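You operate a simulated robot arm through the tools that you are given. There is no shell and no other tool. Be economical: measure what you need, move in short steps, check, and stop when the job is done.

The job below is to be done with a simulated two-armed robot. You get a single attempt, and the scene is never put back.

JOB
Wipe up the spill on the ply bench top with the blue rag and put it back.

The check looks at the end state, three seconds after you hand in, the way a careful person would. Anything else that was tipped, shoved, dropped, spilled or broken makes it a failure.

ROBOT AND FRAMES
Two 6-joint arms with three-finger grippers on one trunk, on a base that drives. Base frame: it is fixed to the floor where the robot stands at the start and does not move with it; the origin is under the middle of the robot, x ahead of it, y to its left, z up; the surface under the hand at the start is at about z = 0.8. Readings come in m, degrees, newtons and seconds.
The left shoulder is at the start at [0.04, 0.148, 1.342], the right one opposite. With the tool pointing down near the work surface each hand reaches from about 0.32 to 0.54 m from the robot's upright axis, wherever it stands, measured 20 degrees to its own side. Payload 2.69 kg a hand.
The TCP of each hand is the grasp point between the finger pads, 0.029 m short of the fingertips. In the tool frame z runs along the fingers and y along their closing line. Largest opening 0.12 m; the body of the gripper starts 0.078 m behind the TCP.
Orientation is told as [roll, pitch, yaw] about the base's x, y, z axes, in that order, counted from this pose: with the fingers straight down and closing along the base's y, the tool's x points along the base's -x, its y along +y and its z along -z.

CONTROLS
- The arms move only by the tool servo_tool. It takes "left_steps", "right_steps" or both (then of equal length, played together; a hand with none holds still); each is a list of rows, each a list of 7 numbers: the finger opening in m, from 0 to 0.12, then the shift along the tool's x, y, z in m, then the turn, a rotation vector about the tool's x, y, z in degrees. In form: [[claw, dx, dy, dz, ax, ay, az], ...]. A call has 1 to 8 rows; each row is the pose to reach, as a shift and turn from the pose commanded when the call began, along the tool's axes at that moment. Each row takes 0.2 s and may step no farther than 0.05 m and 8.6 degrees from the row before; otherwise, or with a gripper value out of range, the whole call is refused. A pose out of reach is approached as far as the arm can. The call stops where the force on the tool passes 40 N (or 10 N more than at its start, if that is more) or the arm is blocked; 0.2 s more then pass. The fingers move at their own pace and stop on an object; they squeeze with about 37 N. The grip force told is the motor's: it shows also when the fingers shut on nothing. Time passes only in rows, and 0.2 s behind the last, so rows that repeat a pose let the fingers close. It gives the time, the measured TCP pose, the force on the tool (base axes), the opening and the grip force at its end, in the units of the frame above (readings bear some noise), with the torque about the TCP (base axes, N m) and any sound that the robot's microphone picked up.
- Cameras (640 x 400 px; columns grow to the right, rows downward): "scene" is now at [0.1006, 0.0008, 1.5494]; the picture's right is [-0.01, -1.00, 0.00], its down [-0.77, 0.01, -0.63] and it looks along [0.63, -0.00, -0.77] (base axes); focal length 252 px, centre (320, 200). "left" rides on the left gripper at [0.063, 0, -0.104] in its tool frame; the picture's right is [0.00, 1.00, 0.00], its down [-0.83, 0.00, -0.56] and it looks along [-0.56, 0.00, 0.83] (tool axes); focal length 275 px, centre (320, 200). "right" rides on the right gripper at [0.063, 0, -0.104] in its tool frame; the picture's right is [0.00, 1.00, 0.00], its down [-0.83, 0.00, -0.56] and it looks along [-0.56, 0.00, 0.83] (tool axes); focal length 275 px, centre (320, 200). There is no depth. A picture from a camera that has moved, and an enlarged one, comes with that camera's place and axes in the base frame and with its lens.
- capture(camera): a new picture of that camera. It takes no simulated time.
- lift_body(by): slides the trunk up (or, below 0, down) by that many m; the arms and the scene camera ride with it, the base frame stays. It gives what a move gives, with no picture.
- drive_base(legs): drives the robot by 1 to 6 legs, each [ahead, turn to the left] in m and degrees, along the robot's own axes; the way and the turn of a leg run together, so that a leg with both is an arc; at most 1.5 m and 180 degrees a leg. The arms and the cameras ride along, it lands a little off, and it stops where it bumps. It gives what a move gives.
- turn_head(pan, tilt): turns the head with the scene camera to pan (to the left, within 86 degrees either way) and tilt (down, from -29 to 69), counted from straight ahead of the robot. It gives what a move gives.
- enlarge(camera, box): a new picture of the part [left, top, right, bottom] of that camera's present view, enlarged. It takes no simulated time.
- job_done(): hands the job in; it is judged then, once.

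Work in short steps. Places have to be worked out from the pictures, the camera data and where the tool is seen: move nearer, look again, correct. Check each grasp and each placing, and mend what went wrong. You have 120 turns and 108 pictures in all, those below and enlarged ones among them. Open the grippers and draw the arms clear of the work before you hand the job in, unless the task says otherwise; then end with one line.

The tools are called after ">>>" as name(argument=value, ...) on one line, values as JSON. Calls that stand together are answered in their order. servo_tool: Moves the arms, as the interface text tells. Its arguments: {"type":"object","properties":{"left_steps":{"type":"array","items":{"type":"array","items":{"type":"number"}}},"right_steps":{"type":"array","items":{"type":"array","items":{"type":"number"}}}},"required":[]} The other tools are called the same way: lift_body (by) slides the trunk up or down; drive_base (legs) drives the base; turn_head (pan, tilt) turns the head that bears the scene camera; capture (camera) takes a picture; enlarge (camera, box) takes an enlarged picture of a part of a camera's view; job_done () hands the job in.

At the start:

```text
time: 0.0
left_eef_pos: [0.424, 0.3363, 0.9589]
left_ee_rot: [-0.1, 0.1, 0.0]
left_wrist_force: [0.3, -0.3, 0.4]
left_moment: [-0.02, 0.02, 0.01]
left_finger_gap: 0.1198
left_finger_force: 0.2
right_eef_pos: [0.531, -0.1123, 1.09]
right_ee_rot: [-0.1, 0.0, 0.2]
right_wrist_force: [0.4, -0.3, 0.1]
right_moment: [-0.01, -0.04, 0.02]
right_finger_gap: 0.1201
right_finger_force: 0.0
trunk travel left (down, up): [-0.468, 0.029]
robot x, y, heading: [0.0012, 0.0046, -0.0]
head pan, tilt: [-0.4, 50.7]
```

scene: 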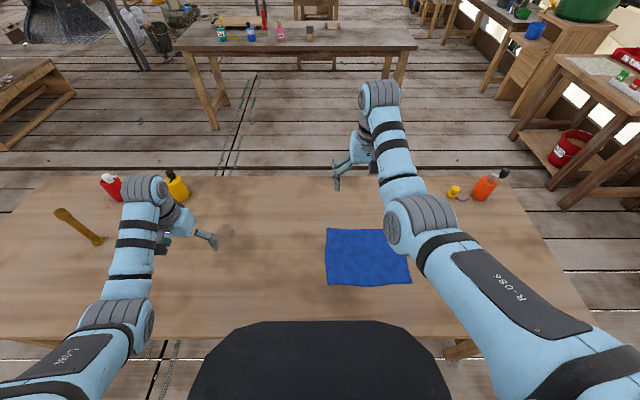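
right: 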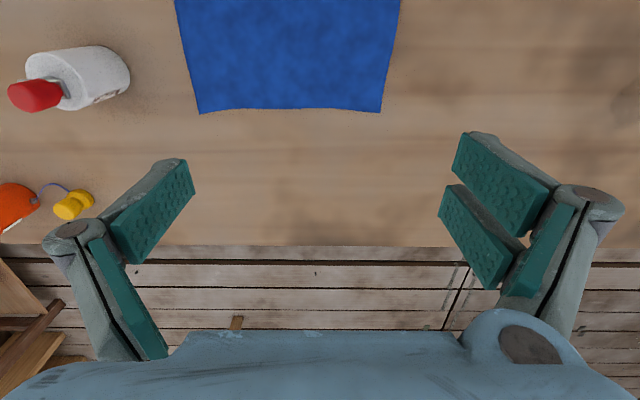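
left: 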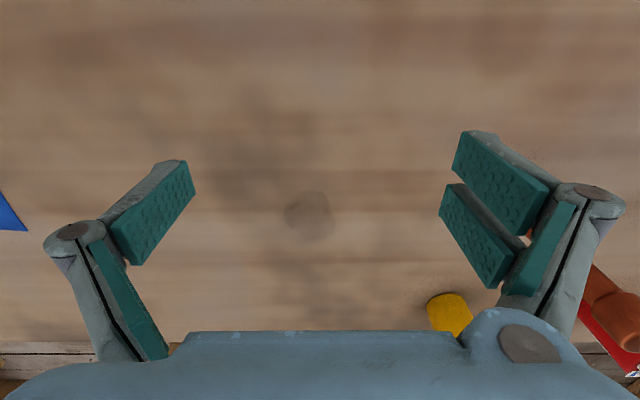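

Left camera shows a round dark spot near (0.565, 0.33), which may be the spill. I'll enlarge it and look over the rest of the bench.

>>> enlarge(camera="left", box=[200, 120, 440, 270])

>>> enlarge(camera="scene", box=[0, 150, 320, 350])

>>> enlarge(camera="scene", box=[300, 150, 620, 350])

>>> enlarge(camera="scene", box=[160, 0, 480, 140])

```text
2.67 times, centred on (320, 195) of left
camera zoom: at [0.3621, 0.3382, 1.0643], right [0.0, 1.0, 0.0], down [0.83, 0.0, 0.56], along [0.56, 0.0, -0.83], focal length 734 px, centre (320, 213)
```

zoom: 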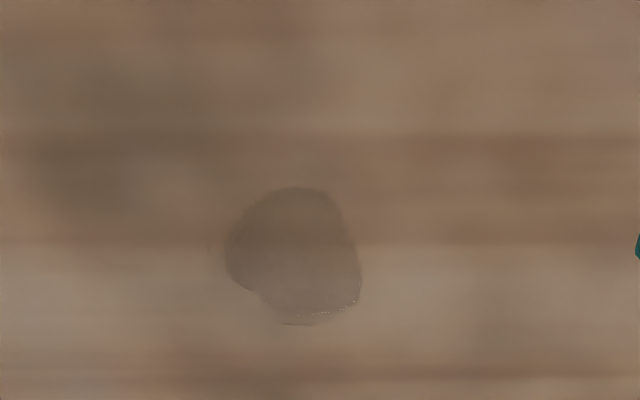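

```text
2.00 times, centred on (160, 250) of scene
camera zoom: at [0.1006, 0.0008, 1.5494], right [-0.01, -1.0, 0.0], down [-0.77, 0.01, -0.63], along [0.63, 0.0, -0.77], focal length 505 px, centre (640, 100)
```

zoom: 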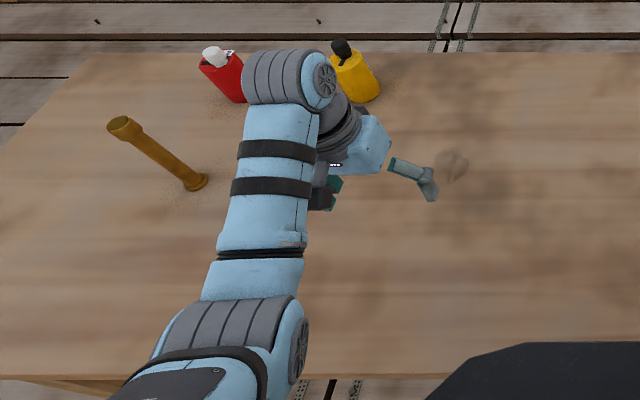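

```text
2.00 times, centred on (460, 250) of scene
camera zoom: at [0.1006, 0.0008, 1.5494], right [-0.01, -1.0, 0.0], down [-0.77, 0.01, -0.63], along [0.63, 0.0, -0.77], focal length 505 px, centre (40, 100)
```

zoom: 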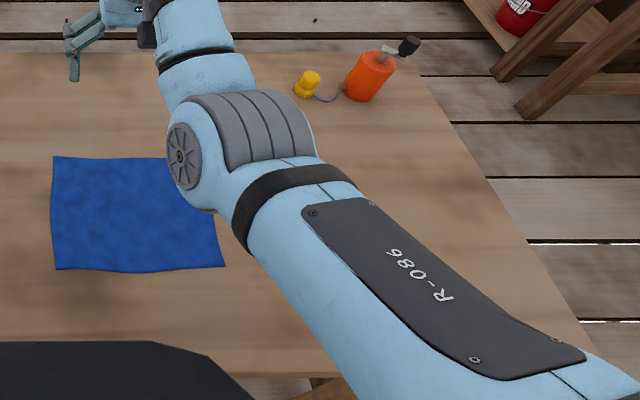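

```text
2.00 times, centred on (320, 70) of scene
camera zoom: at [0.1006, 0.0008, 1.5494], right [-0.01, -1.0, 0.0], down [-0.77, 0.01, -0.63], along [0.63, 0.0, -0.77], focal length 505 px, centre (320, 460)
```

zoom: 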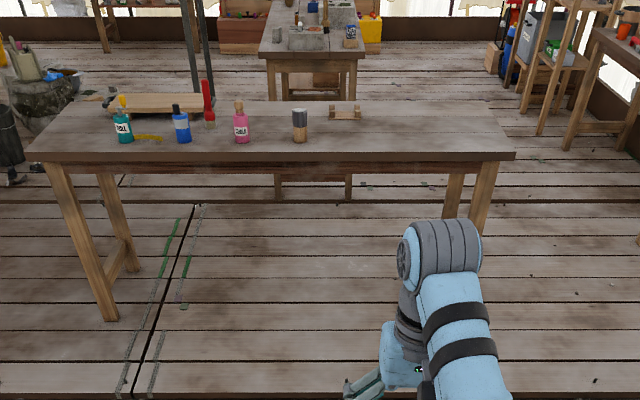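

The spill is at about (0.565, 0.33) and the rag covers about x 0.38–0.58, y −0.29 to −0.02. I plan to use the left hand with the trunk lowered for extra reach, so first I raise both hands and pull the right one out of the way.

>>> servo_tool(left_steps=[[0.12, 0, 0, -0.04, 0, 0, 0], [0.12, 0, 0, -0.08, 0, 0, 0], [0.12, 0, 0, -0.12, 0, 0, 0], [0.12, 0, 0, -0.16, 0, 0, 0], [0.12, 0, 0, -0.2, 0, 0, 0], [0.12, 0, 0, -0.24, 0, 0, 0], [0.12, 0, 0, -0.28, 0, 0, 0]], right_steps=[[0.12, 0.03, -0.03, -0.02, 0, 0, 0], [0.12, 0.05, -0.07, -0.04, 0, 0, 0], [0.12, 0.07, -0.11, -0.06, 0, 0, 0], [0.12, 0.08, -0.15, -0.08, 0, 0, 0], [0.12, 0.1, -0.18, -0.1, 0, 0, 0], [0.12, 0.11, -0.22, -0.12, 0, 0, 0], [0.12, 0.12, -0.25, -0.15, 0, 0, 0]])

```text
time: 1.6
left_eef_pos: [0.5278, 0.3866, 1.2347]
left_ee_rot: [0.2, -0.1, 0.7]
left_wrist_force: [-1.2, 0.7, 1.0]
left_moment: [0.0, -0.06, 0.0]
left_finger_gap: 0.1199
left_finger_force: 0.0
left hand out of reach, approached as far as the arm can: row 1, 2, 3, 4, 5, 6, 7
right_eef_pos: [0.5126, -0.4015, 1.2794]
right_ee_rot: [0.1, 0.2, 0.0]
right_wrist_force: [-0.7, -0.9, -0.5]
right_moment: [0.05, -0.06, -0.01]
right_finger_gap: 0.1201
right_finger_force: 0.0
right hand out of reach, approached as far as the arm can: row 1, 2, 3, 4, 5, 6, 7
trunk travel left (down, up): [-0.468, 0.029]
robot x, y, heading: [-0.0007, -0.0011, -0.2]
head pan, tilt: [-0.4, 50.7]
```

Reach shifts outward as the hand rises relative to the shoulder, so lowering the trunk 0.15 should suit both the rag and the spill. I'll lower it and get the state.

>>> lift_body(by=-0.15)

>>> capture(camera="scene")

>>> capture(camera="left")

```text
time: 3.4
left_eef_pos: [0.5322, 0.3894, 1.081]
left_ee_rot: [0.0, 0.1, 0.7]
left_wrist_force: [-0.7, -0.4, 1.2]
left_moment: [-0.02, 0.0, 0.02]
left_finger_gap: 0.12
left_finger_force: 0.1
right_eef_pos: [0.5155, -0.3992, 1.1265]
right_ee_rot: [-0.2, 0.3, -0.1]
right_wrist_force: [0.4, 0.8, 0.3]
right_moment: [0.01, 0.0, -0.02]
right_finger_gap: 0.1198
right_finger_force: 0.0
trunk travel left (down, up): [-0.318, 0.179]
robot x, y, heading: [-0.0028, -0.0006, -0.1]
head pan, tilt: [-0.4, 50.7]
```

```text
100 pictures are left
camera scene: at [0.1009, 0.0008, 1.3982], right [-0.01, -1.0, 0.0], down [-0.77, 0.01, -0.63], along [0.63, 0.0, -0.77], focal length 252 px, centre (320, 200)
```

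scene: 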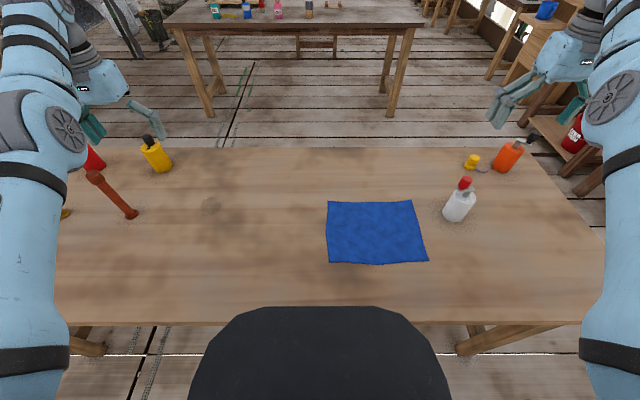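

```text
99 pictures are left
camera left: at [0.4695, 0.3885, 1.1861], right [-0.01, 1.0, 0.0], down [0.83, 0.01, 0.56], along [0.56, 0.01, -0.83], focal length 275 px, centre (320, 200)
```

left: 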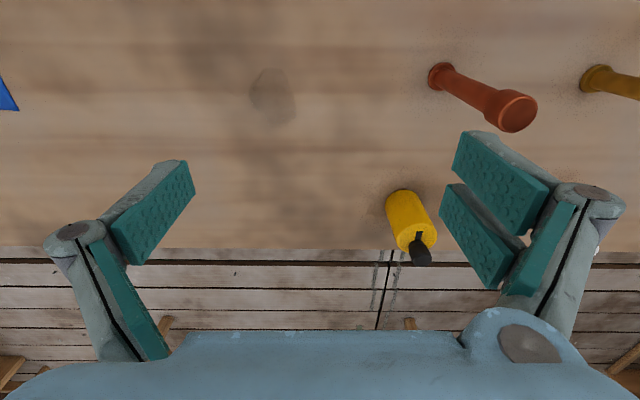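

The view is clear now, and the table height of 0.8 is consistent across both views. I move the left hand over towards the rag's left edge.

>>> servo_tool(left_steps=[[0.08, 0.006, -0.047, 0.012, 0, 0, 0], [0.08, 0.012, -0.094, 0.024, 0, 0, 0], [0.08, 0.018, -0.141, 0.036, 0, 0, 0], [0.08, 0.024, -0.188, 0.048, 0, 0, 0], [0.08, 0.03, -0.235, 0.06, 0, 0, 0], [0.08, 0.036, -0.282, 0.072, 0, 0, 0], [0.08, 0.042, -0.329, 0.084, 0, 0, 0], [0.08, 0.048, -0.376, 0.096, 0, 0, 0]])

```text
time: 5.2
left_eef_pos: [0.5163, 0.0179, 0.9825]
left_ee_rot: [0.0, -0.1, 0.9]
left_wrist_force: [-0.1, 0.2, -0.6]
left_moment: [0.01, -0.01, -0.06]
left_finger_gap: 0.0799
left_finger_force: 0.2
left hand out of reach, approached as far as the arm can: row 1, 2, 3, 4, 5, 6, 7, 8
right_eef_pos: [0.5152, -0.4018, 1.1286]
right_ee_rot: [0.0, 0.2, 0.0]
right_wrist_force: [0.5, -0.9, 0.4]
right_moment: [0.01, -0.01, -0.02]
right_finger_gap: 0.1203
right_finger_force: 0.0
trunk travel left (down, up): [-0.318, 0.179]
robot x, y, heading: [0.0005, -0.0009, 0.0]
head pan, tilt: [-0.4, 50.7]
```

The hand is at (0.516, 0.018, 0.98), slightly outside target because of the minimum reach. I continue down and over to the rag edge.

>>> servo_tool(left_steps=[[0.07, 0, -0.02, 0.03, 0, 0, 0], [0.07, 0.005, -0.04, 0.06, 0, 0, 0], [0.07, 0.015, -0.06, 0.08, 0, 0, 0], [0.07, 0.025, -0.075, 0.1, 0, 0, 0], [0.07, 0.03, -0.075, 0.11, 0, 0, 0]])

>>> capture(camera="left")

>>> capture(camera="scene")

```text
time: 6.3
left_eef_pos: [0.5182, -0.0003, 0.8667]
left_ee_rot: [0.0, -0.1, 0.8]
left_wrist_force: [0.1, 0.1, -0.1]
left_moment: [0.01, -0.04, -0.02]
left_finger_gap: 0.0699
left_finger_force: 0.0
left hand out of reach, approached as far as the arm can: row 1, 2, 3, 4, 5
right_eef_pos: [0.515, -0.3998, 1.127]
right_ee_rot: [0.0, 0.4, 0.0]
right_wrist_force: [-1.4, 0.2, 0.1]
right_moment: [0.01, -0.04, 0.0]
right_finger_gap: 0.12
right_finger_force: 0.0
trunk travel left (down, up): [-0.318, 0.179]
robot x, y, heading: [-0.0003, -0.0002, -0.2]
head pan, tilt: [-0.4, 50.7]
```

```text
98 pictures are left
camera left: at [0.4558, -0.0011, 0.972], right [-0.01, 1.0, 0.0], down [0.83, 0.01, 0.56], along [0.56, 0.0, -0.83], focal length 275 px, centre (320, 200)
```

left: 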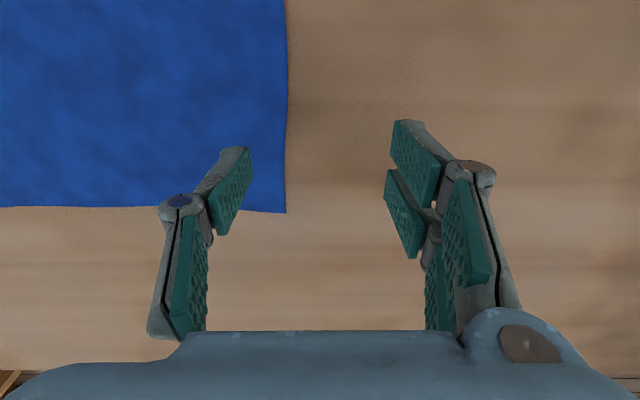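

```text
97 pictures are left
camera scene: at [0.1006, 0.0, 1.3983], right [-0.01, -1.0, 0.0], down [-0.77, 0.01, -0.63], along [0.63, 0.0, -0.77], focal length 252 px, centre (320, 200)
```

scene: 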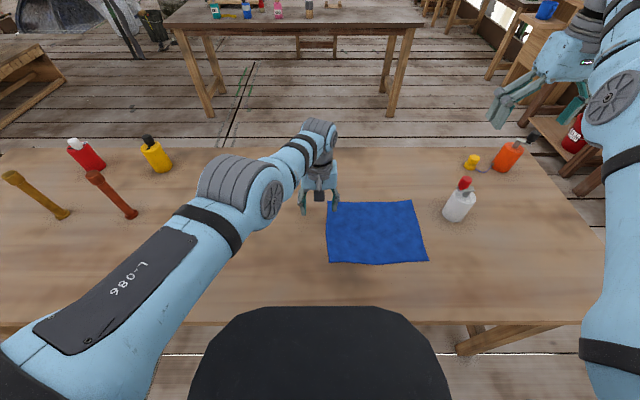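

The left arm hits a limit toward the right, so I lift it a little and turn the base 15° right to bring the rag edge into its zone.

>>> servo_tool(left_steps=[[0.07, 0, 0, -0.04, 0, 0, 0], [0.07, 0, 0, -0.08, 0, 0, 0]])

>>> drive_base(legs=[[0, -15]])

```text
time: 7.0
left_eef_pos: [0.5272, -0.0008, 0.9469]
left_ee_rot: [0.0, 0.1, 0.8]
left_wrist_force: [0.3, 0.4, 0.1]
left_moment: [0.0, -0.01, 0.0]
left_finger_gap: 0.0702
left_finger_force: 0.1
left hand out of reach, approached as far as the arm can: row 1, 2
right_eef_pos: [0.5149, -0.4009, 1.1277]
right_ee_rot: [0.1, 0.2, 0.1]
right_wrist_force: [-0.3, -0.3, 0.6]
right_moment: [0.02, 0.02, 0.01]
right_finger_gap: 0.1199
right_finger_force: 0.1
trunk travel left (down, up): [-0.318, 0.179]
robot x, y, heading: [-0.0046, -0.0004, -0.1]
head pan, tilt: [-0.4, 50.7]
```

```text
time: 8.2
left_eef_pos: [0.5087, -0.1407, 0.9456]
left_ee_rot: [0.0, 0.1, -14.5]
left_wrist_force: [-0.3, 0.3, 0.3]
left_moment: [-0.02, 0.0, 0.03]
left_finger_gap: 0.0698
left_finger_force: 0.0
right_eef_pos: [0.3916, -0.5209, 1.1284]
right_ee_rot: [-0.1, 0.3, -15.2]
right_wrist_force: [-0.7, 0.0, 0.8]
right_moment: [0.03, 0.0, 0.01]
right_finger_gap: 0.1198
right_finger_force: 0.1
trunk travel left (down, up): [-0.318, 0.179]
robot x, y, heading: [-0.0018, -0.0001, -15.5]
head pan, tilt: [-0.4, 50.7]
```

Now I move to the rag's left edge at about (0.485, −0.055), compensating for the hand's −14.5° yaw, and descend to z 0.865.

>>> servo_tool(left_steps=[[0.07, 0.015, 0.025, 0.02, 0, 0, 0], [0.07, 0.03, 0.05, 0.04, 0, 0, 0], [0.07, 0.045, 0.077, 0.06, 0, 0, 0], [0.07, 0.045, 0.077, 0.08, 0, 0, 0]])

>>> capture(camera="left")

```text
time: 9.2
left_eef_pos: [0.533, -0.0877, 0.8558]
left_ee_rot: [0.0, 0.2, -14.6]
left_wrist_force: [-0.9, 0.1, -0.8]
left_moment: [0.02, 0.02, -0.01]
left_finger_gap: 0.07
left_finger_force: 0.0
left hand out of reach, approached as far as the arm can: row 1, 2, 3, 4
right_eef_pos: [0.3907, -0.5208, 1.1277]
right_ee_rot: [0.0, 0.3, -15.3]
right_wrist_force: [0.2, -0.6, -0.3]
right_moment: [0.02, 0.02, 0.02]
right_finger_gap: 0.1199
right_finger_force: 0.0
trunk travel left (down, up): [-0.318, 0.179]
robot x, y, heading: [-0.0021, 0.0009, -15.3]
head pan, tilt: [-0.4, 50.7]
```

```text
96 pictures are left
camera left: at [0.4724, -0.071, 0.9609], right [0.26, 0.97, 0.0], down [0.81, -0.21, 0.55], along [0.54, -0.14, -0.83], focal length 275 px, centre (320, 200)
```

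left: 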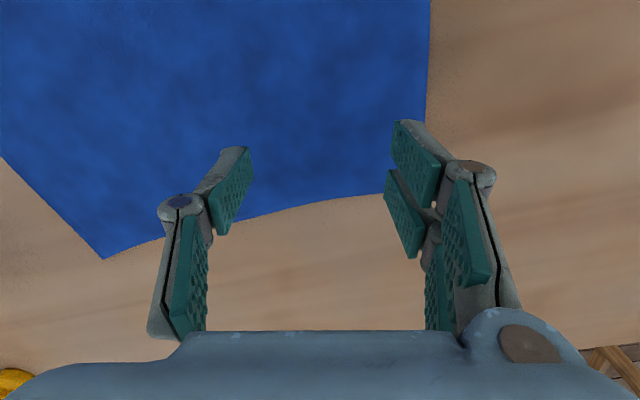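

The minimum TCP–shoulder distance seems to be about 0.60 m. Raising the trunk 0.06 puts both the rag edge and the spill in range from this heading.

>>> lift_body(by=0.065)

```text
time: 10.3
left_eef_pos: [0.5331, -0.0868, 0.9211]
left_ee_rot: [0.1, 0.2, -14.5]
left_wrist_force: [0.4, 0.3, -0.5]
left_moment: [0.0, -0.01, 0.04]
left_finger_gap: 0.07
left_finger_force: 0.0
right_eef_pos: [0.3906, -0.5215, 1.1925]
right_ee_rot: [0.0, 0.4, -15.2]
right_wrist_force: [0.4, 0.8, 0.2]
right_moment: [0.0, -0.02, -0.02]
right_finger_gap: 0.1198
right_finger_force: 0.1
trunk travel left (down, up): [-0.383, 0.114]
robot x, y, heading: [-0.0008, 0.0005, -15.3]
head pan, tilt: [-0.4, 50.7]
```

I go down to about 0.86 and shift to (0.485, −0.055).

>>> servo_tool(left_steps=[[0.06, 0.01, 0.005, 0.03, 0, 0, 0], [0.06, 0.03, 0.01, 0.05, 0, 0, 0], [0.06, 0.045, 0.015, 0.062, 0, 0, 0], [0.06, 0.055, 0.019, 0.062, 0, 0, 0]])

>>> capture(camera="left")

```text
time: 11.3
left_eef_pos: [0.5147, -0.0741, 0.8485]
left_ee_rot: [0.1, 0.2, -14.6]
left_wrist_force: [-0.4, -0.1, -0.3]
left_moment: [-0.03, 0.01, 0.0]
left_finger_gap: 0.06
left_finger_force: 0.1
left hand out of reach, approached as far as the arm can: row 2, 3, 4
right_eef_pos: [0.3912, -0.5213, 1.1921]
right_ee_rot: [0.0, 0.3, -15.2]
right_wrist_force: [0.6, 0.5, 0.7]
right_moment: [-0.01, 0.01, -0.01]
right_finger_gap: 0.1199
right_finger_force: 0.0
trunk travel left (down, up): [-0.383, 0.114]
robot x, y, heading: [-0.0008, -0.0008, -15.4]
head pan, tilt: [-0.4, 50.7]
```

```text
95 pictures are left
camera left: at [0.454, -0.0581, 0.9518], right [0.26, 0.97, 0.0], down [0.81, -0.21, 0.55], along [0.53, -0.14, -0.83], focal length 275 px, centre (320, 200)
```

left: 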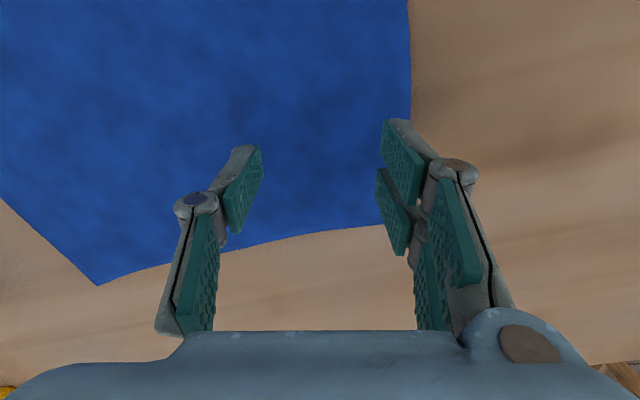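

Still slightly short, so I raise the trunk a further 0.04 and finish the shift inward.

>>> lift_body(by=0.04)

>>> servo_tool(left_steps=[[0.06, 0.005, 0.005, 0.03, 0, 0, 0], [0.06, 0.02, 0.01, 0.04, 0, 0, 0], [0.06, 0.034, 0.012, 0.045, 0, 0, 0], [0.06, 0.034, 0.012, 0.045, 0, 0, 0]])

>>> capture(camera="left")

```text
time: 12.1
left_eef_pos: [0.5123, -0.0742, 0.8877]
left_ee_rot: [0.2, 0.3, -14.5]
left_wrist_force: [1.3, -0.4, -0.4]
left_moment: [-0.02, -0.01, 0.0]
left_finger_gap: 0.0602
left_finger_force: 0.0
right_eef_pos: [0.3911, -0.5211, 1.2336]
right_ee_rot: [0.0, 0.3, -15.4]
right_wrist_force: [0.5, -0.1, 0.0]
right_moment: [0.03, -0.02, -0.02]
right_finger_gap: 0.1199
right_finger_force: 0.1
trunk travel left (down, up): [-0.423, 0.074]
robot x, y, heading: [0.0025, -0.0004, -15.3]
head pan, tilt: [-0.4, 50.7]
```

```text
time: 13.1
left_eef_pos: [0.495, -0.0614, 0.8345]
left_ee_rot: [0.1, 0.3, -14.5]
left_wrist_force: [0.3, -0.1, -0.1]
left_moment: [0.0, 0.01, 0.01]
left_finger_gap: 0.0601
left_finger_force: 0.0
left hand out of reach, approached as far as the arm can: row 1, 2, 3, 4
right_eef_pos: [0.3918, -0.5222, 1.2332]
right_ee_rot: [0.0, 0.3, -15.3]
right_wrist_force: [-0.6, 0.3, -0.6]
right_moment: [-0.05, 0.01, 0.0]
right_finger_gap: 0.1199
right_finger_force: 0.0
trunk travel left (down, up): [-0.423, 0.074]
robot x, y, heading: [0.0, -0.0007, -15.2]
head pan, tilt: [-0.4, 50.7]
```

```text
94 pictures are left
camera left: at [0.435, -0.0449, 0.9406], right [0.26, 0.97, 0.0], down [0.81, -0.21, 0.55], along [0.53, -0.14, -0.83], focal length 275 px, centre (320, 200)
```

left: 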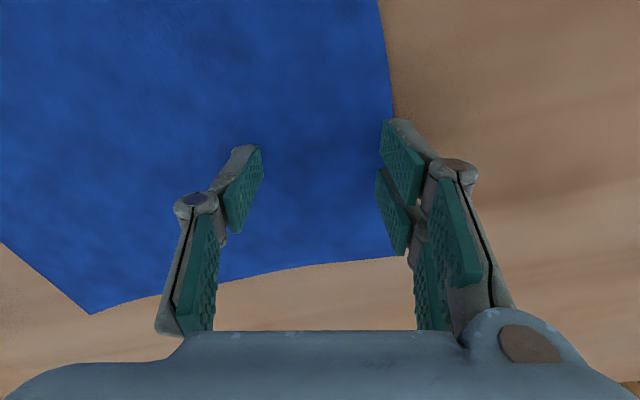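

Both fingertips are over the cloth, astride its left edge, with tips about 5 mm above the bench. I press down gently and close.

>>> servo_tool(left_steps=[[0.06, 0, 0, 0.003, 0, 0, 0], [0.06, 0, 0, 0.006, 0, 0, 0], [0.04, 0, 0, 0.007, 0, 0, 0], [0.02, 0, 0, 0.007, 0, 0, 0], [0.0, 0, 0, 0.007, 0, 0, 0], [0.0, 0, 0, 0.007, 0, 0, 0]])

>>> capture(camera="left")

```text
time: 14.5
left_eef_pos: [0.4949, -0.0603, 0.8297]
left_ee_rot: [0.1, 0.3, -14.5]
left_wrist_force: [-1.3, 0.4, -1.4]
left_moment: [-0.01, 0.01, -0.01]
left_finger_gap: 0.0
left_finger_force: 28.6
right_eef_pos: [0.3908, -0.5218, 1.2331]
right_ee_rot: [0.0, 0.3, -15.3]
right_wrist_force: [-0.1, -0.8, -0.3]
right_moment: [-0.02, 0.02, 0.0]
right_finger_gap: 0.1199
right_finger_force: 0.1
trunk travel left (down, up): [-0.423, 0.074]
robot x, y, heading: [-0.0005, 0.002, -15.4]
head pan, tilt: [-0.4, 50.7]
```

```text
93 pictures are left
camera left: at [0.4341, -0.0444, 0.9348], right [0.25, 0.97, 0.0], down [0.81, -0.21, 0.55], along [0.54, -0.14, -0.83], focal length 275 px, centre (320, 200)
```

left: 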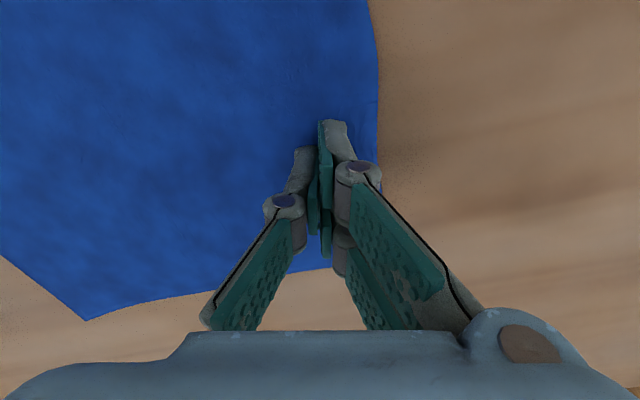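

The gap reads 0 and the cloth did not bunch, so the tips were not pressed in. I reopen, press down in small steps to feel contact, then close again.

>>> servo_tool(left_steps=[[0.05, 0, 0, -0.004, 0, 0, 0], [0.05, 0, 0, -0.004, 0, 0, 0], [0.05, 0, 0, 0.002, 0, 0, 0], [0.05, 0, 0, 0.005, 0, 0, 0], [0.05, 0, 0, 0.008, 0, 0, 0]])

```text
time: 15.7
left_eef_pos: [0.4914, -0.0595, 0.8289]
left_ee_rot: [0.1, -0.3, -14.6]
left_wrist_force: [5.3, -4.0, 28.3]
left_moment: [0.04, -0.01, 0.02]
left_finger_gap: 0.0484
left_finger_force: 0.0
left hand out of reach, approached as far as the arm can: row 5
right_eef_pos: [0.3881, -0.5208, 1.2358]
right_ee_rot: [0.0, 0.1, -15.3]
right_wrist_force: [0.4, -0.3, -0.1]
right_moment: [-0.04, 0.02, 0.01]
right_finger_gap: 0.12
right_finger_force: 0.1
trunk travel left (down, up): [-0.423, 0.074]
robot x, y, heading: [0.0005, 0.002, -15.4]
head pan, tilt: [-0.4, 50.7]
```

Contact now reads 28 N down. I close in place.

>>> servo_tool(left_steps=[[0.03, 0, 0, 0, 0, 0, 0], [0.015, 0, 0, 0, 0, 0, 0], [0.0, 0, 0, 0, 0, 0, 0], [0.0, 0, 0, 0, 0, 0, 0]])

>>> capture(camera="left")

```text
time: 16.1
left_eef_pos: [0.4947, -0.0594, 0.8279]
left_ee_rot: [0.1, 0.1, -14.6]
left_wrist_force: [-3.5, -0.2, 12.6]
left_moment: [0.01, 0.06, -0.04]
left_finger_gap: 0.0022
left_finger_force: 15.7
right_eef_pos: [0.3901, -0.5215, 1.2326]
right_ee_rot: [0.0, 0.3, -15.3]
right_wrist_force: [-0.4, 0.2, -0.4]
right_moment: [-0.02, 0.03, 0.05]
right_finger_gap: 0.1198
right_finger_force: 0.0
trunk travel left (down, up): [-0.423, 0.074]
robot x, y, heading: [0.0039, 0.0036, -15.4]
head pan, tilt: [-0.4, 50.7]
stopped in row 1 (left hand): the force on the tool passed its limit at 43 N (the readings are from after the stop); the commanded pose is now the measured one
```

```text
92 pictures are left
camera left: at [0.4334, -0.0437, 0.9324], right [0.26, 0.97, 0.0], down [0.8, -0.21, 0.56], along [0.54, -0.14, -0.83], focal length 275 px, centre (320, 200)
```

left: 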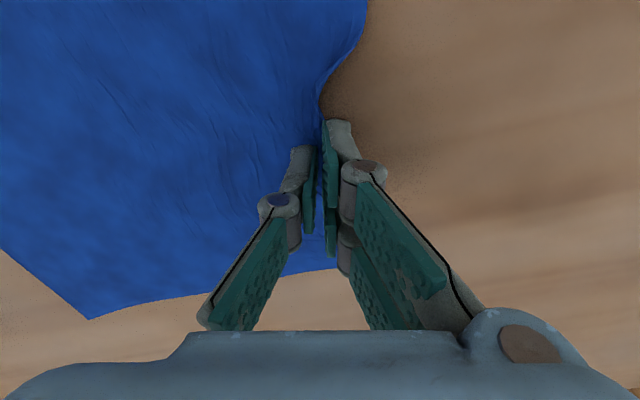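

The left edge is drawn into the fingers with a gap of 2 mm. I hold the squeeze and lift a little to test it.

>>> servo_tool(left_steps=[[0.0, 0, 0, 0, 0, 0, 0], [0.0, 0, 0, 0, 0, 0, 0], [0.0, 0, 0, -0.01, 0, 0, 0], [0.0, 0, 0, -0.025, 0, 0, 0], [0.0, 0, 0, -0.04, 0, 0, 0]])

>>> capture(camera="left")

>>> capture(camera="scene")

```text
time: 17.3
left_eef_pos: [0.507, -0.0671, 0.8616]
left_ee_rot: [0.2, 0.3, -14.5]
left_wrist_force: [0.2, 0.1, 0.3]
left_moment: [-0.01, -0.04, -0.02]
left_finger_gap: 0.0014
left_finger_force: 30.5
left hand out of reach, approached as far as the arm can: row 4, 5
right_eef_pos: [0.3908, -0.5213, 1.2341]
right_ee_rot: [0.0, 0.3, -15.3]
right_wrist_force: [-0.3, -0.4, -0.3]
right_moment: [0.0, -0.01, 0.0]
right_finger_gap: 0.1202
right_finger_force: 0.2
trunk travel left (down, up): [-0.423, 0.074]
robot x, y, heading: [0.0015, -0.0011, -15.1]
head pan, tilt: [-0.4, 50.7]
```

```text
91 pictures are left
camera left: at [0.4462, -0.0508, 0.9664], right [0.26, 0.97, 0.0], down [0.8, -0.21, 0.55], along [0.54, -0.14, -0.83], focal length 275 px, centre (320, 200)
```

left: 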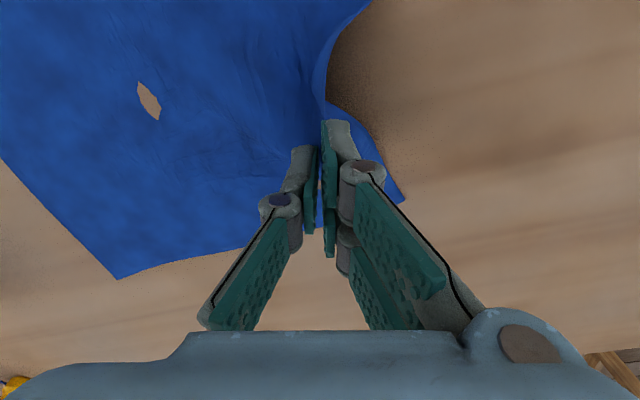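

```text
90 pictures are left
camera scene: at [0.097, -0.0253, 1.5041], right [-0.27, -0.96, 0.0], down [-0.74, 0.21, -0.63], along [0.61, -0.17, -0.77], focal length 252 px, centre (320, 200)
```

scene: 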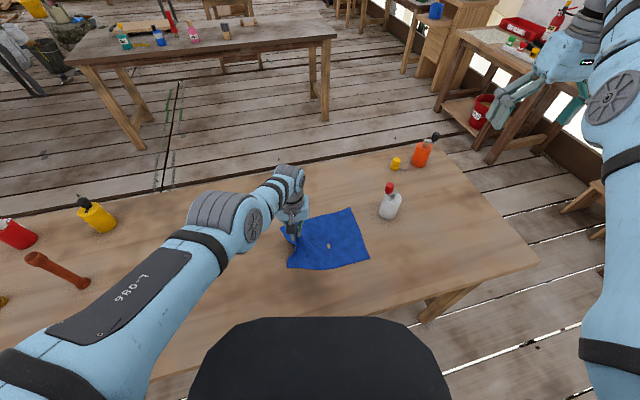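

The rag is held by its left edge. I drag it low toward the spill so that it trails behind, keeping the fingertips just above the bench.

>>> servo_tool(left_steps=[[0.0, 0.005, 0.03, 0.005, 0, 0, 0], [0.0, 0.01, 0.07, 0.01, 0, 0, 0], [0.0, 0.015, 0.11, 0.015, 0, 0, 0], [0.0, 0.02, 0.15, 0.015, 0, 0, 0], [0.0, 0.024, 0.19, 0.015, 0, 0, 0], [0.0, 0.028, 0.23, 0.015, 0, 0, 0], [0.0, 0.032, 0.27, 0.015, 0, 0, 0], [0.0, 0.035, 0.31, 0.015, 0, 0, 0]])

>>> capture(camera="scene")

>>> capture(camera="left")

```text
time: 19.1
left_eef_pos: [0.5674, 0.2474, 0.8377]
left_ee_rot: [-0.1, 0.2, -14.6]
left_wrist_force: [0.0, 0.1, -0.1]
left_moment: [0.06, -0.01, -0.03]
left_finger_gap: 0.0017
left_finger_force: 31.3
left hand out of reach, approached as far as the arm can: row 1, 2, 3, 4, 5, 6, 7, 8
right_eef_pos: [0.3915, -0.5196, 1.233]
right_ee_rot: [-0.1, 0.3, -15.3]
right_wrist_force: [0.1, -0.1, -0.6]
right_moment: [-0.02, -0.01, 0.01]
right_finger_gap: 0.1199
right_finger_force: 0.0
trunk travel left (down, up): [-0.423, 0.074]
robot x, y, heading: [0.0005, 0.0009, -15.0]
head pan, tilt: [-0.4, 50.7]
```

```text
89 pictures are left
camera scene: at [0.097, -0.0233, 1.5041], right [-0.27, -0.96, 0.0], down [-0.74, 0.21, -0.63], along [0.61, -0.17, -0.77], focal length 252 px, centre (320, 200)
```

scene: 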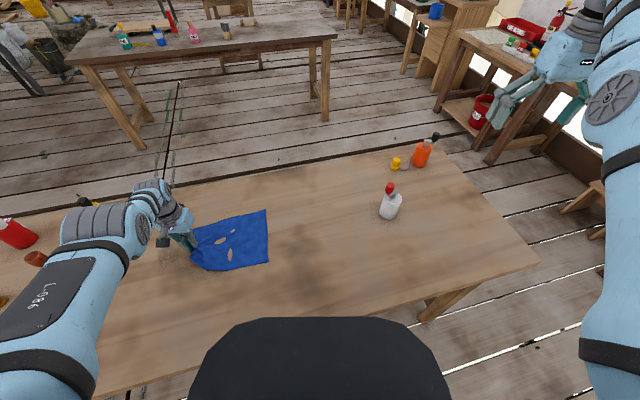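

```text
88 pictures are left
camera left: at [0.5082, 0.2628, 0.9427], right [0.26, 0.97, 0.0], down [0.81, -0.21, 0.55], along [0.53, -0.14, -0.83], focal length 275 px, centre (320, 200)
```

left: 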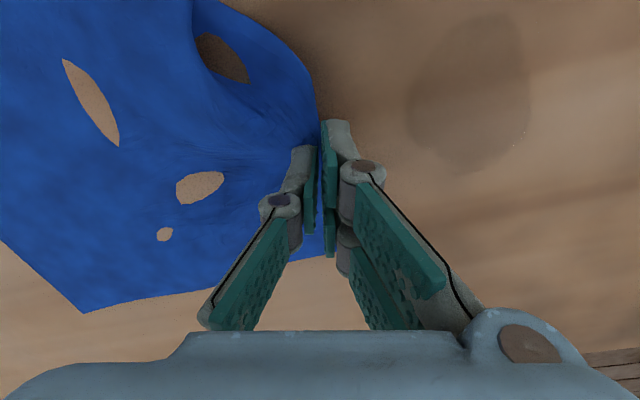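

The rag drags well (the gaps are just the cloth clipping visually) and the spill lies just ahead at (0.56, 0.33). I continue over it, slightly lower.

>>> servo_tool(left_steps=[[0.0, 0.008, 0.03, 0.002, 0, 0, 0], [0.0, 0.016, 0.06, 0.004, 0, 0, 0], [0.0, 0.024, 0.09, 0.004, 0, 0, 0], [0.0, 0.032, 0.12, 0.004, 0, 0, 0], [0.0, 0.036, 0.14, 0.004, 0, 0, 0]])

>>> capture(camera="left")

>>> enlarge(camera="scene", box=[0, 150, 320, 350])

```text
time: 20.3
left_eef_pos: [0.5428, 0.359, 0.84]
left_ee_rot: [-0.1, 0.0, -14.6]
left_wrist_force: [0.9, 0.2, 1.1]
left_moment: [0.0, -0.02, -0.01]
left_finger_gap: 0.0017
left_finger_force: 31.0
left hand out of reach, approached as far as the arm can: row 2, 3, 4, 5
right_eef_pos: [0.3907, -0.5217, 1.2336]
right_ee_rot: [-0.2, 0.3, -15.3]
right_wrist_force: [0.7, -1.0, -0.8]
right_moment: [-0.01, 0.01, 0.01]
right_finger_gap: 0.1202
right_finger_force: 0.0
trunk travel left (down, up): [-0.423, 0.074]
robot x, y, heading: [-0.0063, -0.0002, -15.4]
head pan, tilt: [-0.4, 50.7]
```

```text
87 pictures are left
camera left: at [0.4816, 0.3762, 0.9444], right [0.26, 0.97, 0.0], down [0.8, -0.21, 0.56], along [0.54, -0.14, -0.83], focal length 275 px, centre (320, 200)
```

left: 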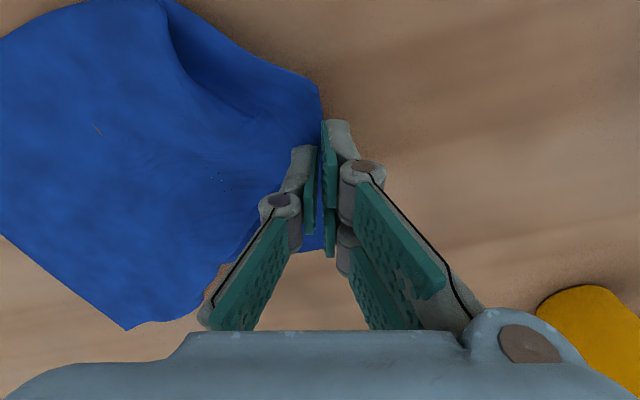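

```text
2.00 times, centred on (160, 250) of scene
camera zoom: at [0.097, -0.0243, 1.5041], right [-0.27, -0.96, 0.0], down [-0.74, 0.21, -0.63], along [0.61, -0.17, -0.77], focal length 505 px, centre (640, 100)
```

zoom: 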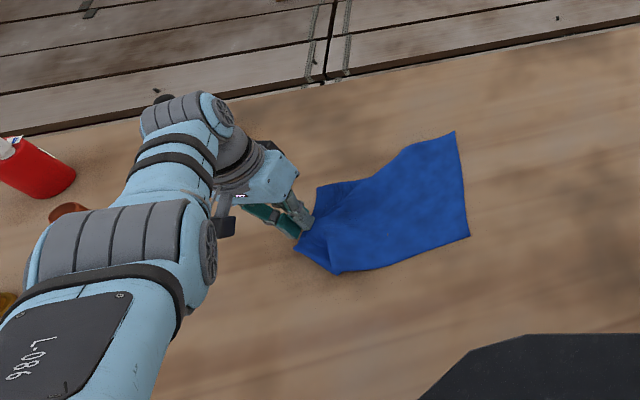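

The rag now covers the spill. I scrub lightly over the spot with the held rag.

>>> servo_tool(left_steps=[[0.0, -0.0075, -0.029, 0.006, 0, 0, 0], [0.0, -0.015, -0.058, 0.009, 0, 0, 0], [0.0, -0.0415, -0.041, 0.01, 0, 0, 0], [0.0, -0.049, -0.07, 0.01, 0, 0, 0], [0.0, -0.01, -0.08, 0.01, 0, 0, 0], [0.0, 0.0, -0.041, 0.01, 0, 0, 0], [0.0, -0.027, -0.024, 0.009, 0, 0, 0], [0.0, 0.0, 0.0, 0.004, 0, 0, 0]])

>>> capture(camera="left")

```text
time: 22.1
left_eef_pos: [0.5398, 0.3584, 0.837]
left_ee_rot: [0.0, -0.1, -14.6]
left_wrist_force: [-2.6, 19.7, -19.0]
left_moment: [0.4, -0.12, -0.25]
left_finger_gap: 0.0017
left_finger_force: 30.6
left hand out of reach, approached as far as the arm can: row 3, 4, 7
right_eef_pos: [0.3895, -0.5207, 1.234]
right_ee_rot: [0.1, 0.2, -15.3]
right_wrist_force: [-0.2, 0.2, -0.1]
right_moment: [-0.01, -0.06, 0.0]
right_finger_gap: 0.12
right_finger_force: 0.1
trunk travel left (down, up): [-0.423, 0.074]
robot x, y, heading: [-0.0004, 0.0001, -15.2]
head pan, tilt: [-0.4, 50.7]
```

```text
85 pictures are left
camera left: at [0.4794, 0.3743, 0.9412], right [0.26, 0.97, 0.0], down [0.8, -0.21, 0.56], along [0.54, -0.14, -0.83], focal length 275 px, centre (320, 200)
```

left: 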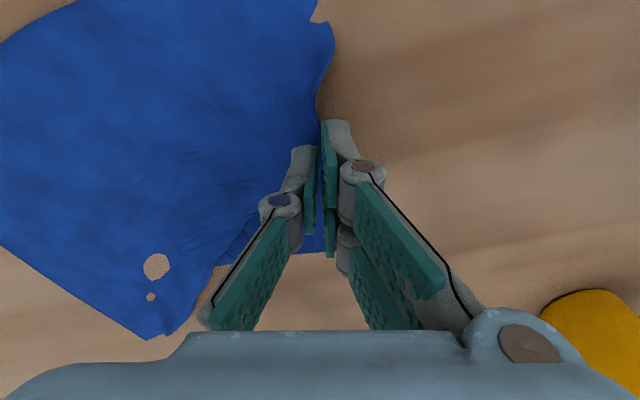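

There is some cloth drag (about 19 N). I lift the hand and retreat to see whether the spill is gone.

>>> servo_tool(left_steps=[[0.0, 0, -0.01, -0.02, 0, 0, 0], [0.0, 0, -0.03, -0.045, 0, 0, 0], [0.0, 0, -0.06, -0.07, 0, 0, 0], [0.0, 0, -0.09, -0.1, 0, 0, 0], [0.0, 0, -0.12, -0.13, 0, 0, 0], [0.0, 0, -0.15, -0.165, 0, 0, 0], [0.0, 0, -0.18, -0.2, 0, 0, 0], [0.0, 0, -0.2, -0.24, 0, 0, 0]])

>>> capture(camera="scene")

>>> capture(camera="left")

```text
time: 23.9
left_eef_pos: [0.5843, 0.1637, 1.0197]
left_ee_rot: [0.2, 0.1, -14.6]
left_wrist_force: [0.6, 0.5, -1.2]
left_moment: [0.03, 0.03, 0.02]
left_finger_gap: 0.0015
left_finger_force: 31.0
left hand out of reach, approached as far as the arm can: row 5, 6, 7, 8
right_eef_pos: [0.3924, -0.524, 1.2318]
right_ee_rot: [0.1, 0.3, -15.4]
right_wrist_force: [0.3, 0.1, -0.6]
right_moment: [0.02, 0.03, -0.02]
right_finger_gap: 0.1202
right_finger_force: 0.0
trunk travel left (down, up): [-0.423, 0.074]
robot x, y, heading: [-0.0028, -0.0033, -15.3]
head pan, tilt: [-0.4, 50.7]
```

```text
84 pictures are left
camera scene: at [0.0978, -0.0277, 1.5041], right [-0.27, -0.96, 0.0], down [-0.75, 0.21, -0.63], along [0.61, -0.17, -0.77], focal length 252 px, centre (320, 200)
```

scene: 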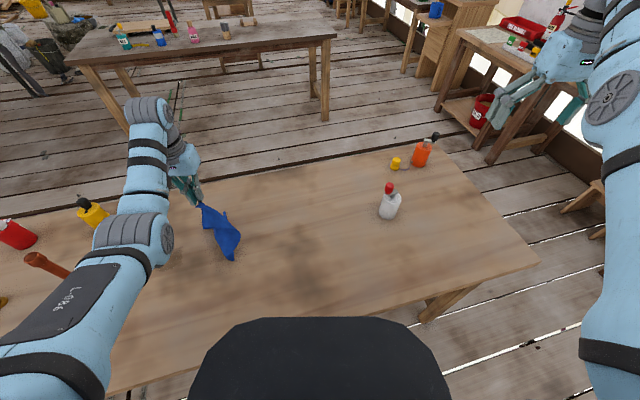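

```text
83 pictures are left
camera left: at [0.5241, 0.1799, 1.1249], right [0.26, 0.97, 0.0], down [0.8, -0.21, 0.55], along [0.54, -0.14, -0.83], focal length 275 px, centre (320, 200)
```

left: 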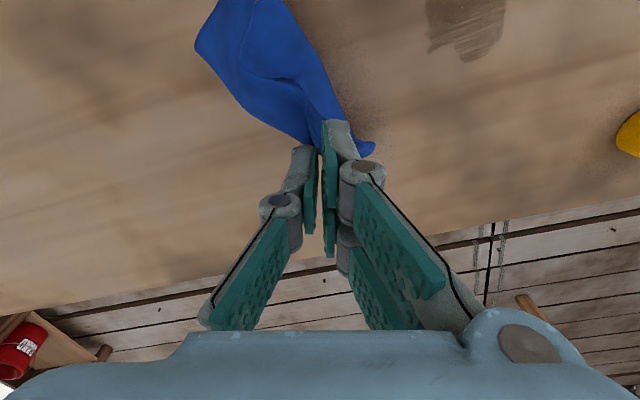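

The spill is only partly wiped. I enlarge it to see what remains.

>>> enlarge(camera="left", box=[400, 0, 560, 100])

```text
4.00 times, centred on (480, 50) of left
camera zoom: at [0.5241, 0.1799, 1.1249], right [0.26, 0.97, 0.0], down [0.8, -0.21, 0.55], along [0.54, -0.14, -0.83], focal length 1101 px, centre (-320, 800)
```

zoom: 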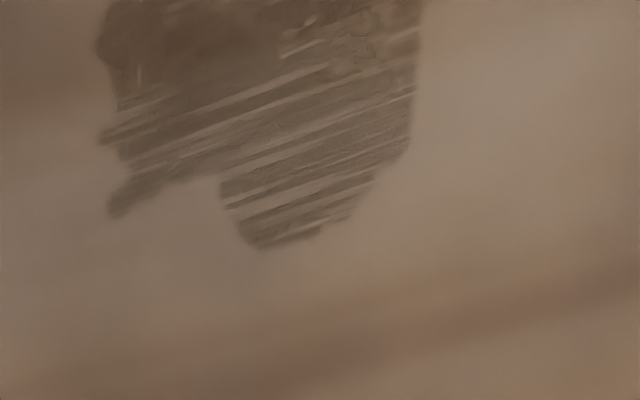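

It is streaked, so it wipes by rubbing and needs more strokes with pressure. I lower the trunk 0.05 for better reach over the spill, then approach again.

>>> lift_body(by=-0.05)

>>> servo_tool(left_steps=[[0.0, 0.01, 0.02, 0.03, 0, 0, 0], [0.0, 0.02, 0.04, 0.06, 0, 0, 0], [0.0, 0.03, 0.06, 0.09, 0, 0, 0], [0.0, 0.035, 0.08, 0.12, 0, 0, 0], [0.0, 0.035, 0.09, 0.13, 0, 0, 0]])

>>> capture(camera="left")

```text
time: 24.8
left_eef_pos: [0.5841, 0.1647, 0.9688]
left_ee_rot: [0.0, 0.0, -14.6]
left_wrist_force: [0.5, 0.7, 0.5]
left_moment: [0.0, -0.02, -0.01]
left_finger_gap: 0.0011
left_finger_force: 30.8
right_eef_pos: [0.3906, -0.5213, 1.1818]
right_ee_rot: [0.1, 0.3, -15.2]
right_wrist_force: [-0.3, 0.3, -0.6]
right_moment: [-0.04, 0.01, -0.01]
right_finger_gap: 0.1202
right_finger_force: 0.1
trunk travel left (down, up): [-0.373, 0.124]
robot x, y, heading: [0.002, -0.0005, -15.5]
head pan, tilt: [-0.4, 50.7]
```

```text
time: 26.0
left_eef_pos: [0.5732, 0.2601, 0.8381]
left_ee_rot: [0.1, 0.0, -14.7]
left_wrist_force: [-0.3, 0.4, 0.8]
left_moment: [0.0, -0.01, 0.02]
left_finger_gap: 0.0
left_finger_force: 28.7
right_eef_pos: [0.392, -0.521, 1.1826]
right_ee_rot: [-0.1, 0.2, -15.2]
right_wrist_force: [0.4, 0.4, -0.8]
right_moment: [0.0, 0.02, 0.0]
right_finger_gap: 0.1199
right_finger_force: 0.1
trunk travel left (down, up): [-0.373, 0.124]
robot x, y, heading: [-0.0006, -0.0014, -15.3]
head pan, tilt: [-0.4, 50.7]
```

```text
81 pictures are left
camera left: at [0.512, 0.2767, 0.9436], right [0.26, 0.97, 0.0], down [0.8, -0.21, 0.56], along [0.54, -0.14, -0.83], focal length 275 px, centre (320, 200)
```

left: 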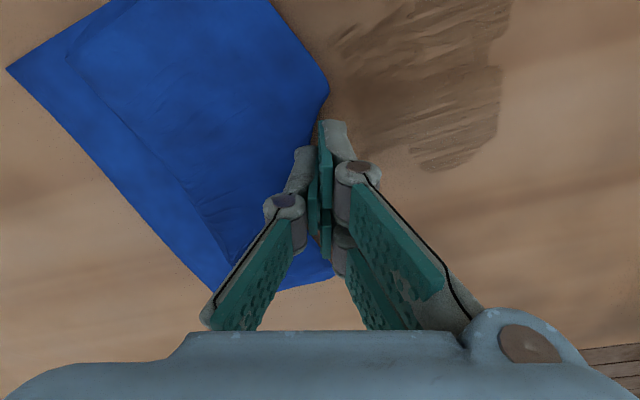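

The gap reads 0, so the rag slipped out when lifted. I open, rise and look, then regrasp deeper near its middle as a thicker pad.

>>> servo_tool(left_steps=[[0.03, 0, 0, 0, 0, 0, 0], [0.05, 0, 0, -0.03, 0, 0, 0], [0.05, 0, -0.01, -0.06, 0, 0, 0], [0.05, 0, -0.02, -0.09, 0, 0, 0], [0.05, 0, -0.03, -0.12, 0, 0, 0]])

>>> capture(camera="left")

>>> enlarge(camera="scene", box=[60, 150, 380, 350])

```text
time: 27.2
left_eef_pos: [0.5721, 0.2328, 0.9559]
left_ee_rot: [0.1, 0.1, -14.6]
left_wrist_force: [-0.1, -0.2, 0.7]
left_moment: [-0.01, 0.01, 0.02]
left_finger_gap: 0.05
left_finger_force: 0.0
left hand out of reach, approached as far as the arm can: row 5
right_eef_pos: [0.3914, -0.5215, 1.1821]
right_ee_rot: [0.0, 0.3, -15.2]
right_wrist_force: [-1.1, 0.1, 0.4]
right_moment: [-0.01, 0.01, -0.05]
right_finger_gap: 0.1202
right_finger_force: 0.0
trunk travel left (down, up): [-0.373, 0.124]
robot x, y, heading: [-0.0007, 0.0019, -15.3]
head pan, tilt: [-0.4, 50.7]
```

```text
80 pictures are left
camera left: at [0.5121, 0.2489, 1.0604], right [0.26, 0.97, 0.0], down [0.8, -0.21, 0.56], along [0.54, -0.14, -0.83], focal length 275 px, centre (320, 200)
```

left: 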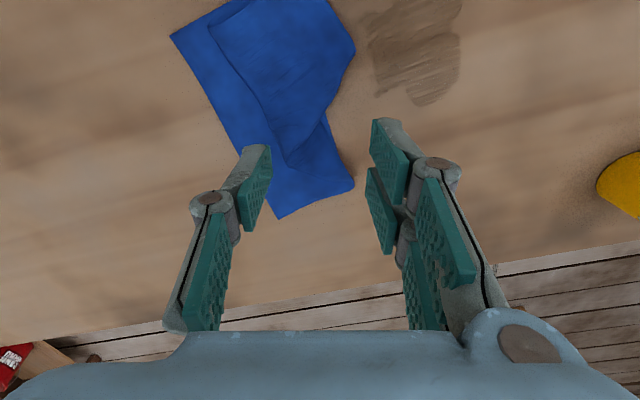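

```text
2.00 times, centred on (220, 250) of scene
camera zoom: at [0.0971, -0.0255, 1.4533], right [-0.27, -0.96, 0.0], down [-0.74, 0.21, -0.63], along [0.61, -0.17, -0.77], focal length 505 px, centre (520, 100)
```

zoom: 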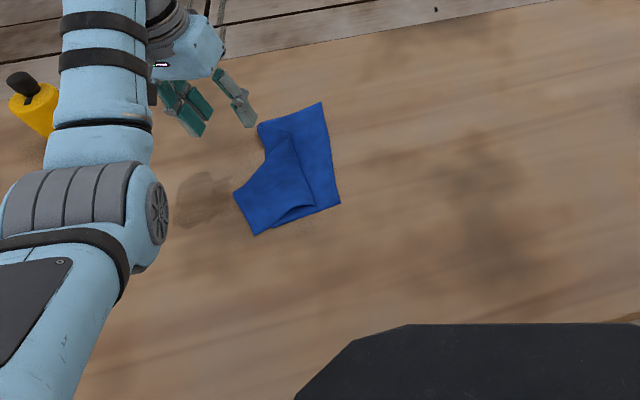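

The rag lies folded around (0.57, 0.20) and the smeared spill is at (0.56, 0.32). I go down at the rag's thick middle with the fingers 6 cm open, pressing until contact.

>>> servo_tool(left_steps=[[0.065, 0, -0.01, 0.03, 0, 0, 0], [0.065, 0, -0.02, 0.06, 0, 0, 0], [0.065, -0.002, -0.028, 0.09, 0, 0, 0], [0.065, -0.002, -0.028, 0.115, 0, 0, 0], [0.065, -0.002, -0.028, 0.122, 0, 0, 0], [0.065, -0.002, -0.028, 0.126, 0, 0, 0], [0.065, -0.002, -0.028, 0.129, 0, 0, 0]])

>>> capture(camera="left")

```text
time: 28.8
left_eef_pos: [0.5674, 0.2054, 0.8278]
left_ee_rot: [0.2, -0.3, -14.6]
left_wrist_force: [4.0, 1.2, 11.5]
left_moment: [0.21, -0.03, -0.06]
left_finger_gap: 0.0676
left_finger_force: 1.3
right_eef_pos: [0.3879, -0.5227, 1.1849]
right_ee_rot: [0.0, 0.2, -15.3]
right_wrist_force: [-0.8, 0.2, 0.0]
right_moment: [0.0, -0.06, -0.01]
right_finger_gap: 0.1201
right_finger_force: 0.1
trunk travel left (down, up): [-0.373, 0.124]
robot x, y, heading: [0.0013, 0.002, -15.3]
head pan, tilt: [-0.4, 50.7]
```

```text
78 pictures are left
camera left: at [0.5063, 0.2223, 0.9316], right [0.26, 0.97, 0.0], down [0.8, -0.21, 0.56], along [0.54, -0.14, -0.83], focal length 275 px, centre (320, 200)
```

left: 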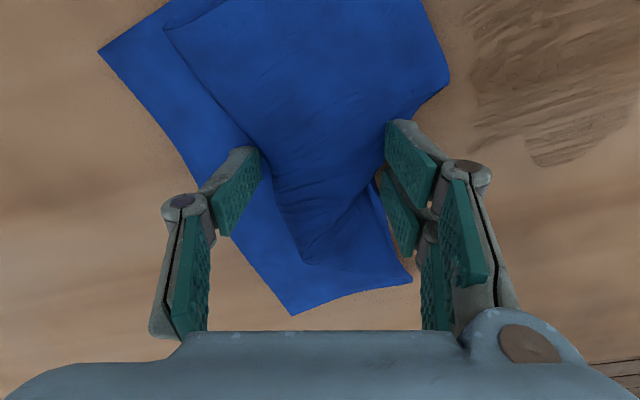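

Contact of 11 N, with the fingers astride the folded rag. I close while easing up slightly.

>>> servo_tool(left_steps=[[0.05, 0, 0, 0, 0, 0, 0], [0.03, 0, 0, 0, 0, 0, 0], [0.01, 0, 0, 0, 0, 0, 0], [0.0, 0, 0, 0, 0, 0, 0], [0.0, 0, 0, 0, 0, 0, 0], [0.0, 0, 0, 0, 0, 0, 0]])

>>> capture(camera="left")

```text
time: 29.4
left_eef_pos: [0.5689, 0.2055, 0.8314]
left_ee_rot: [0.3, -0.7, -14.6]
left_wrist_force: [-3.6, -3.8, 29.9]
left_moment: [0.18, 0.18, 0.05]
left_finger_gap: 0.0184
left_finger_force: 32.1
right_eef_pos: [0.3867, -0.5225, 1.1845]
right_ee_rot: [0.0, 0.1, -15.3]
right_wrist_force: [0.7, 0.9, 0.0]
right_moment: [-0.02, 0.02, -0.01]
right_finger_gap: 0.1199
right_finger_force: 0.0
trunk travel left (down, up): [-0.373, 0.124]
robot x, y, heading: [0.0006, -0.0049, -15.3]
head pan, tilt: [-0.4, 50.7]
stopped in row 3 (left hand): the force on the tool passed its limit at 45 N (the readings are from after the stop); the commanded pose is now the measured one
```

```text
77 pictures are left
camera left: at [0.5073, 0.2217, 0.935], right [0.26, 0.97, 0.0], down [0.8, -0.21, 0.57], along [0.55, -0.14, -0.82], focal length 275 px, centre (320, 200)
```

left: 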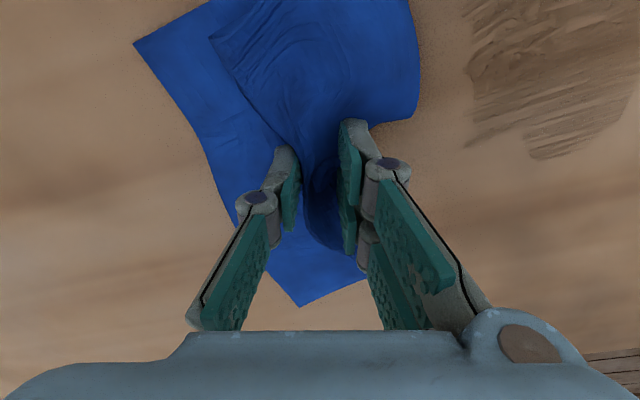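

Gap 18 mm with a good bunch between the fingers. I raise 4 mm and finish closing.

>>> servo_tool(left_steps=[[0.0, 0, 0, -0.003, 0, 0, 0], [0.0, 0, 0, -0.004, 0, 0, 0], [0.0, 0, 0, -0.004, 0, 0, 0], [0.0, 0, 0, -0.01, 0, 0, 0], [0.0, 0, 0, -0.02, 0, 0, 0]])

>>> capture(camera="left")

```text
time: 30.6
left_eef_pos: [0.5705, 0.208, 0.8458]
left_ee_rot: [0.1, -0.1, -14.4]
left_wrist_force: [1.0, 0.6, -0.2]
left_moment: [0.02, 0.02, 0.03]
left_finger_gap: 0.0049
left_finger_force: 33.5
right_eef_pos: [0.3908, -0.5227, 1.1812]
right_ee_rot: [-0.1, 0.3, -15.3]
right_wrist_force: [0.6, 0.5, -0.3]
right_moment: [0.03, 0.0, 0.03]
right_finger_gap: 0.1201
right_finger_force: 0.0
trunk travel left (down, up): [-0.373, 0.124]
robot x, y, heading: [-0.0001, 0.0031, -15.2]
head pan, tilt: [-0.4, 50.7]
```

```text
76 pictures are left
camera left: at [0.5094, 0.2239, 0.9499], right [0.26, 0.97, 0.0], down [0.8, -0.21, 0.56], along [0.54, -0.14, -0.83], focal length 275 px, centre (320, 200)
```

left: 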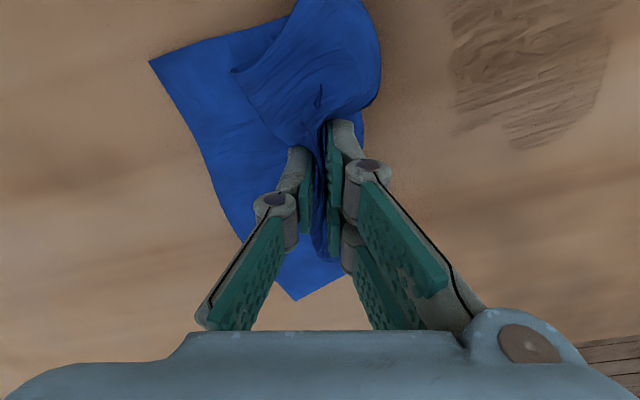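

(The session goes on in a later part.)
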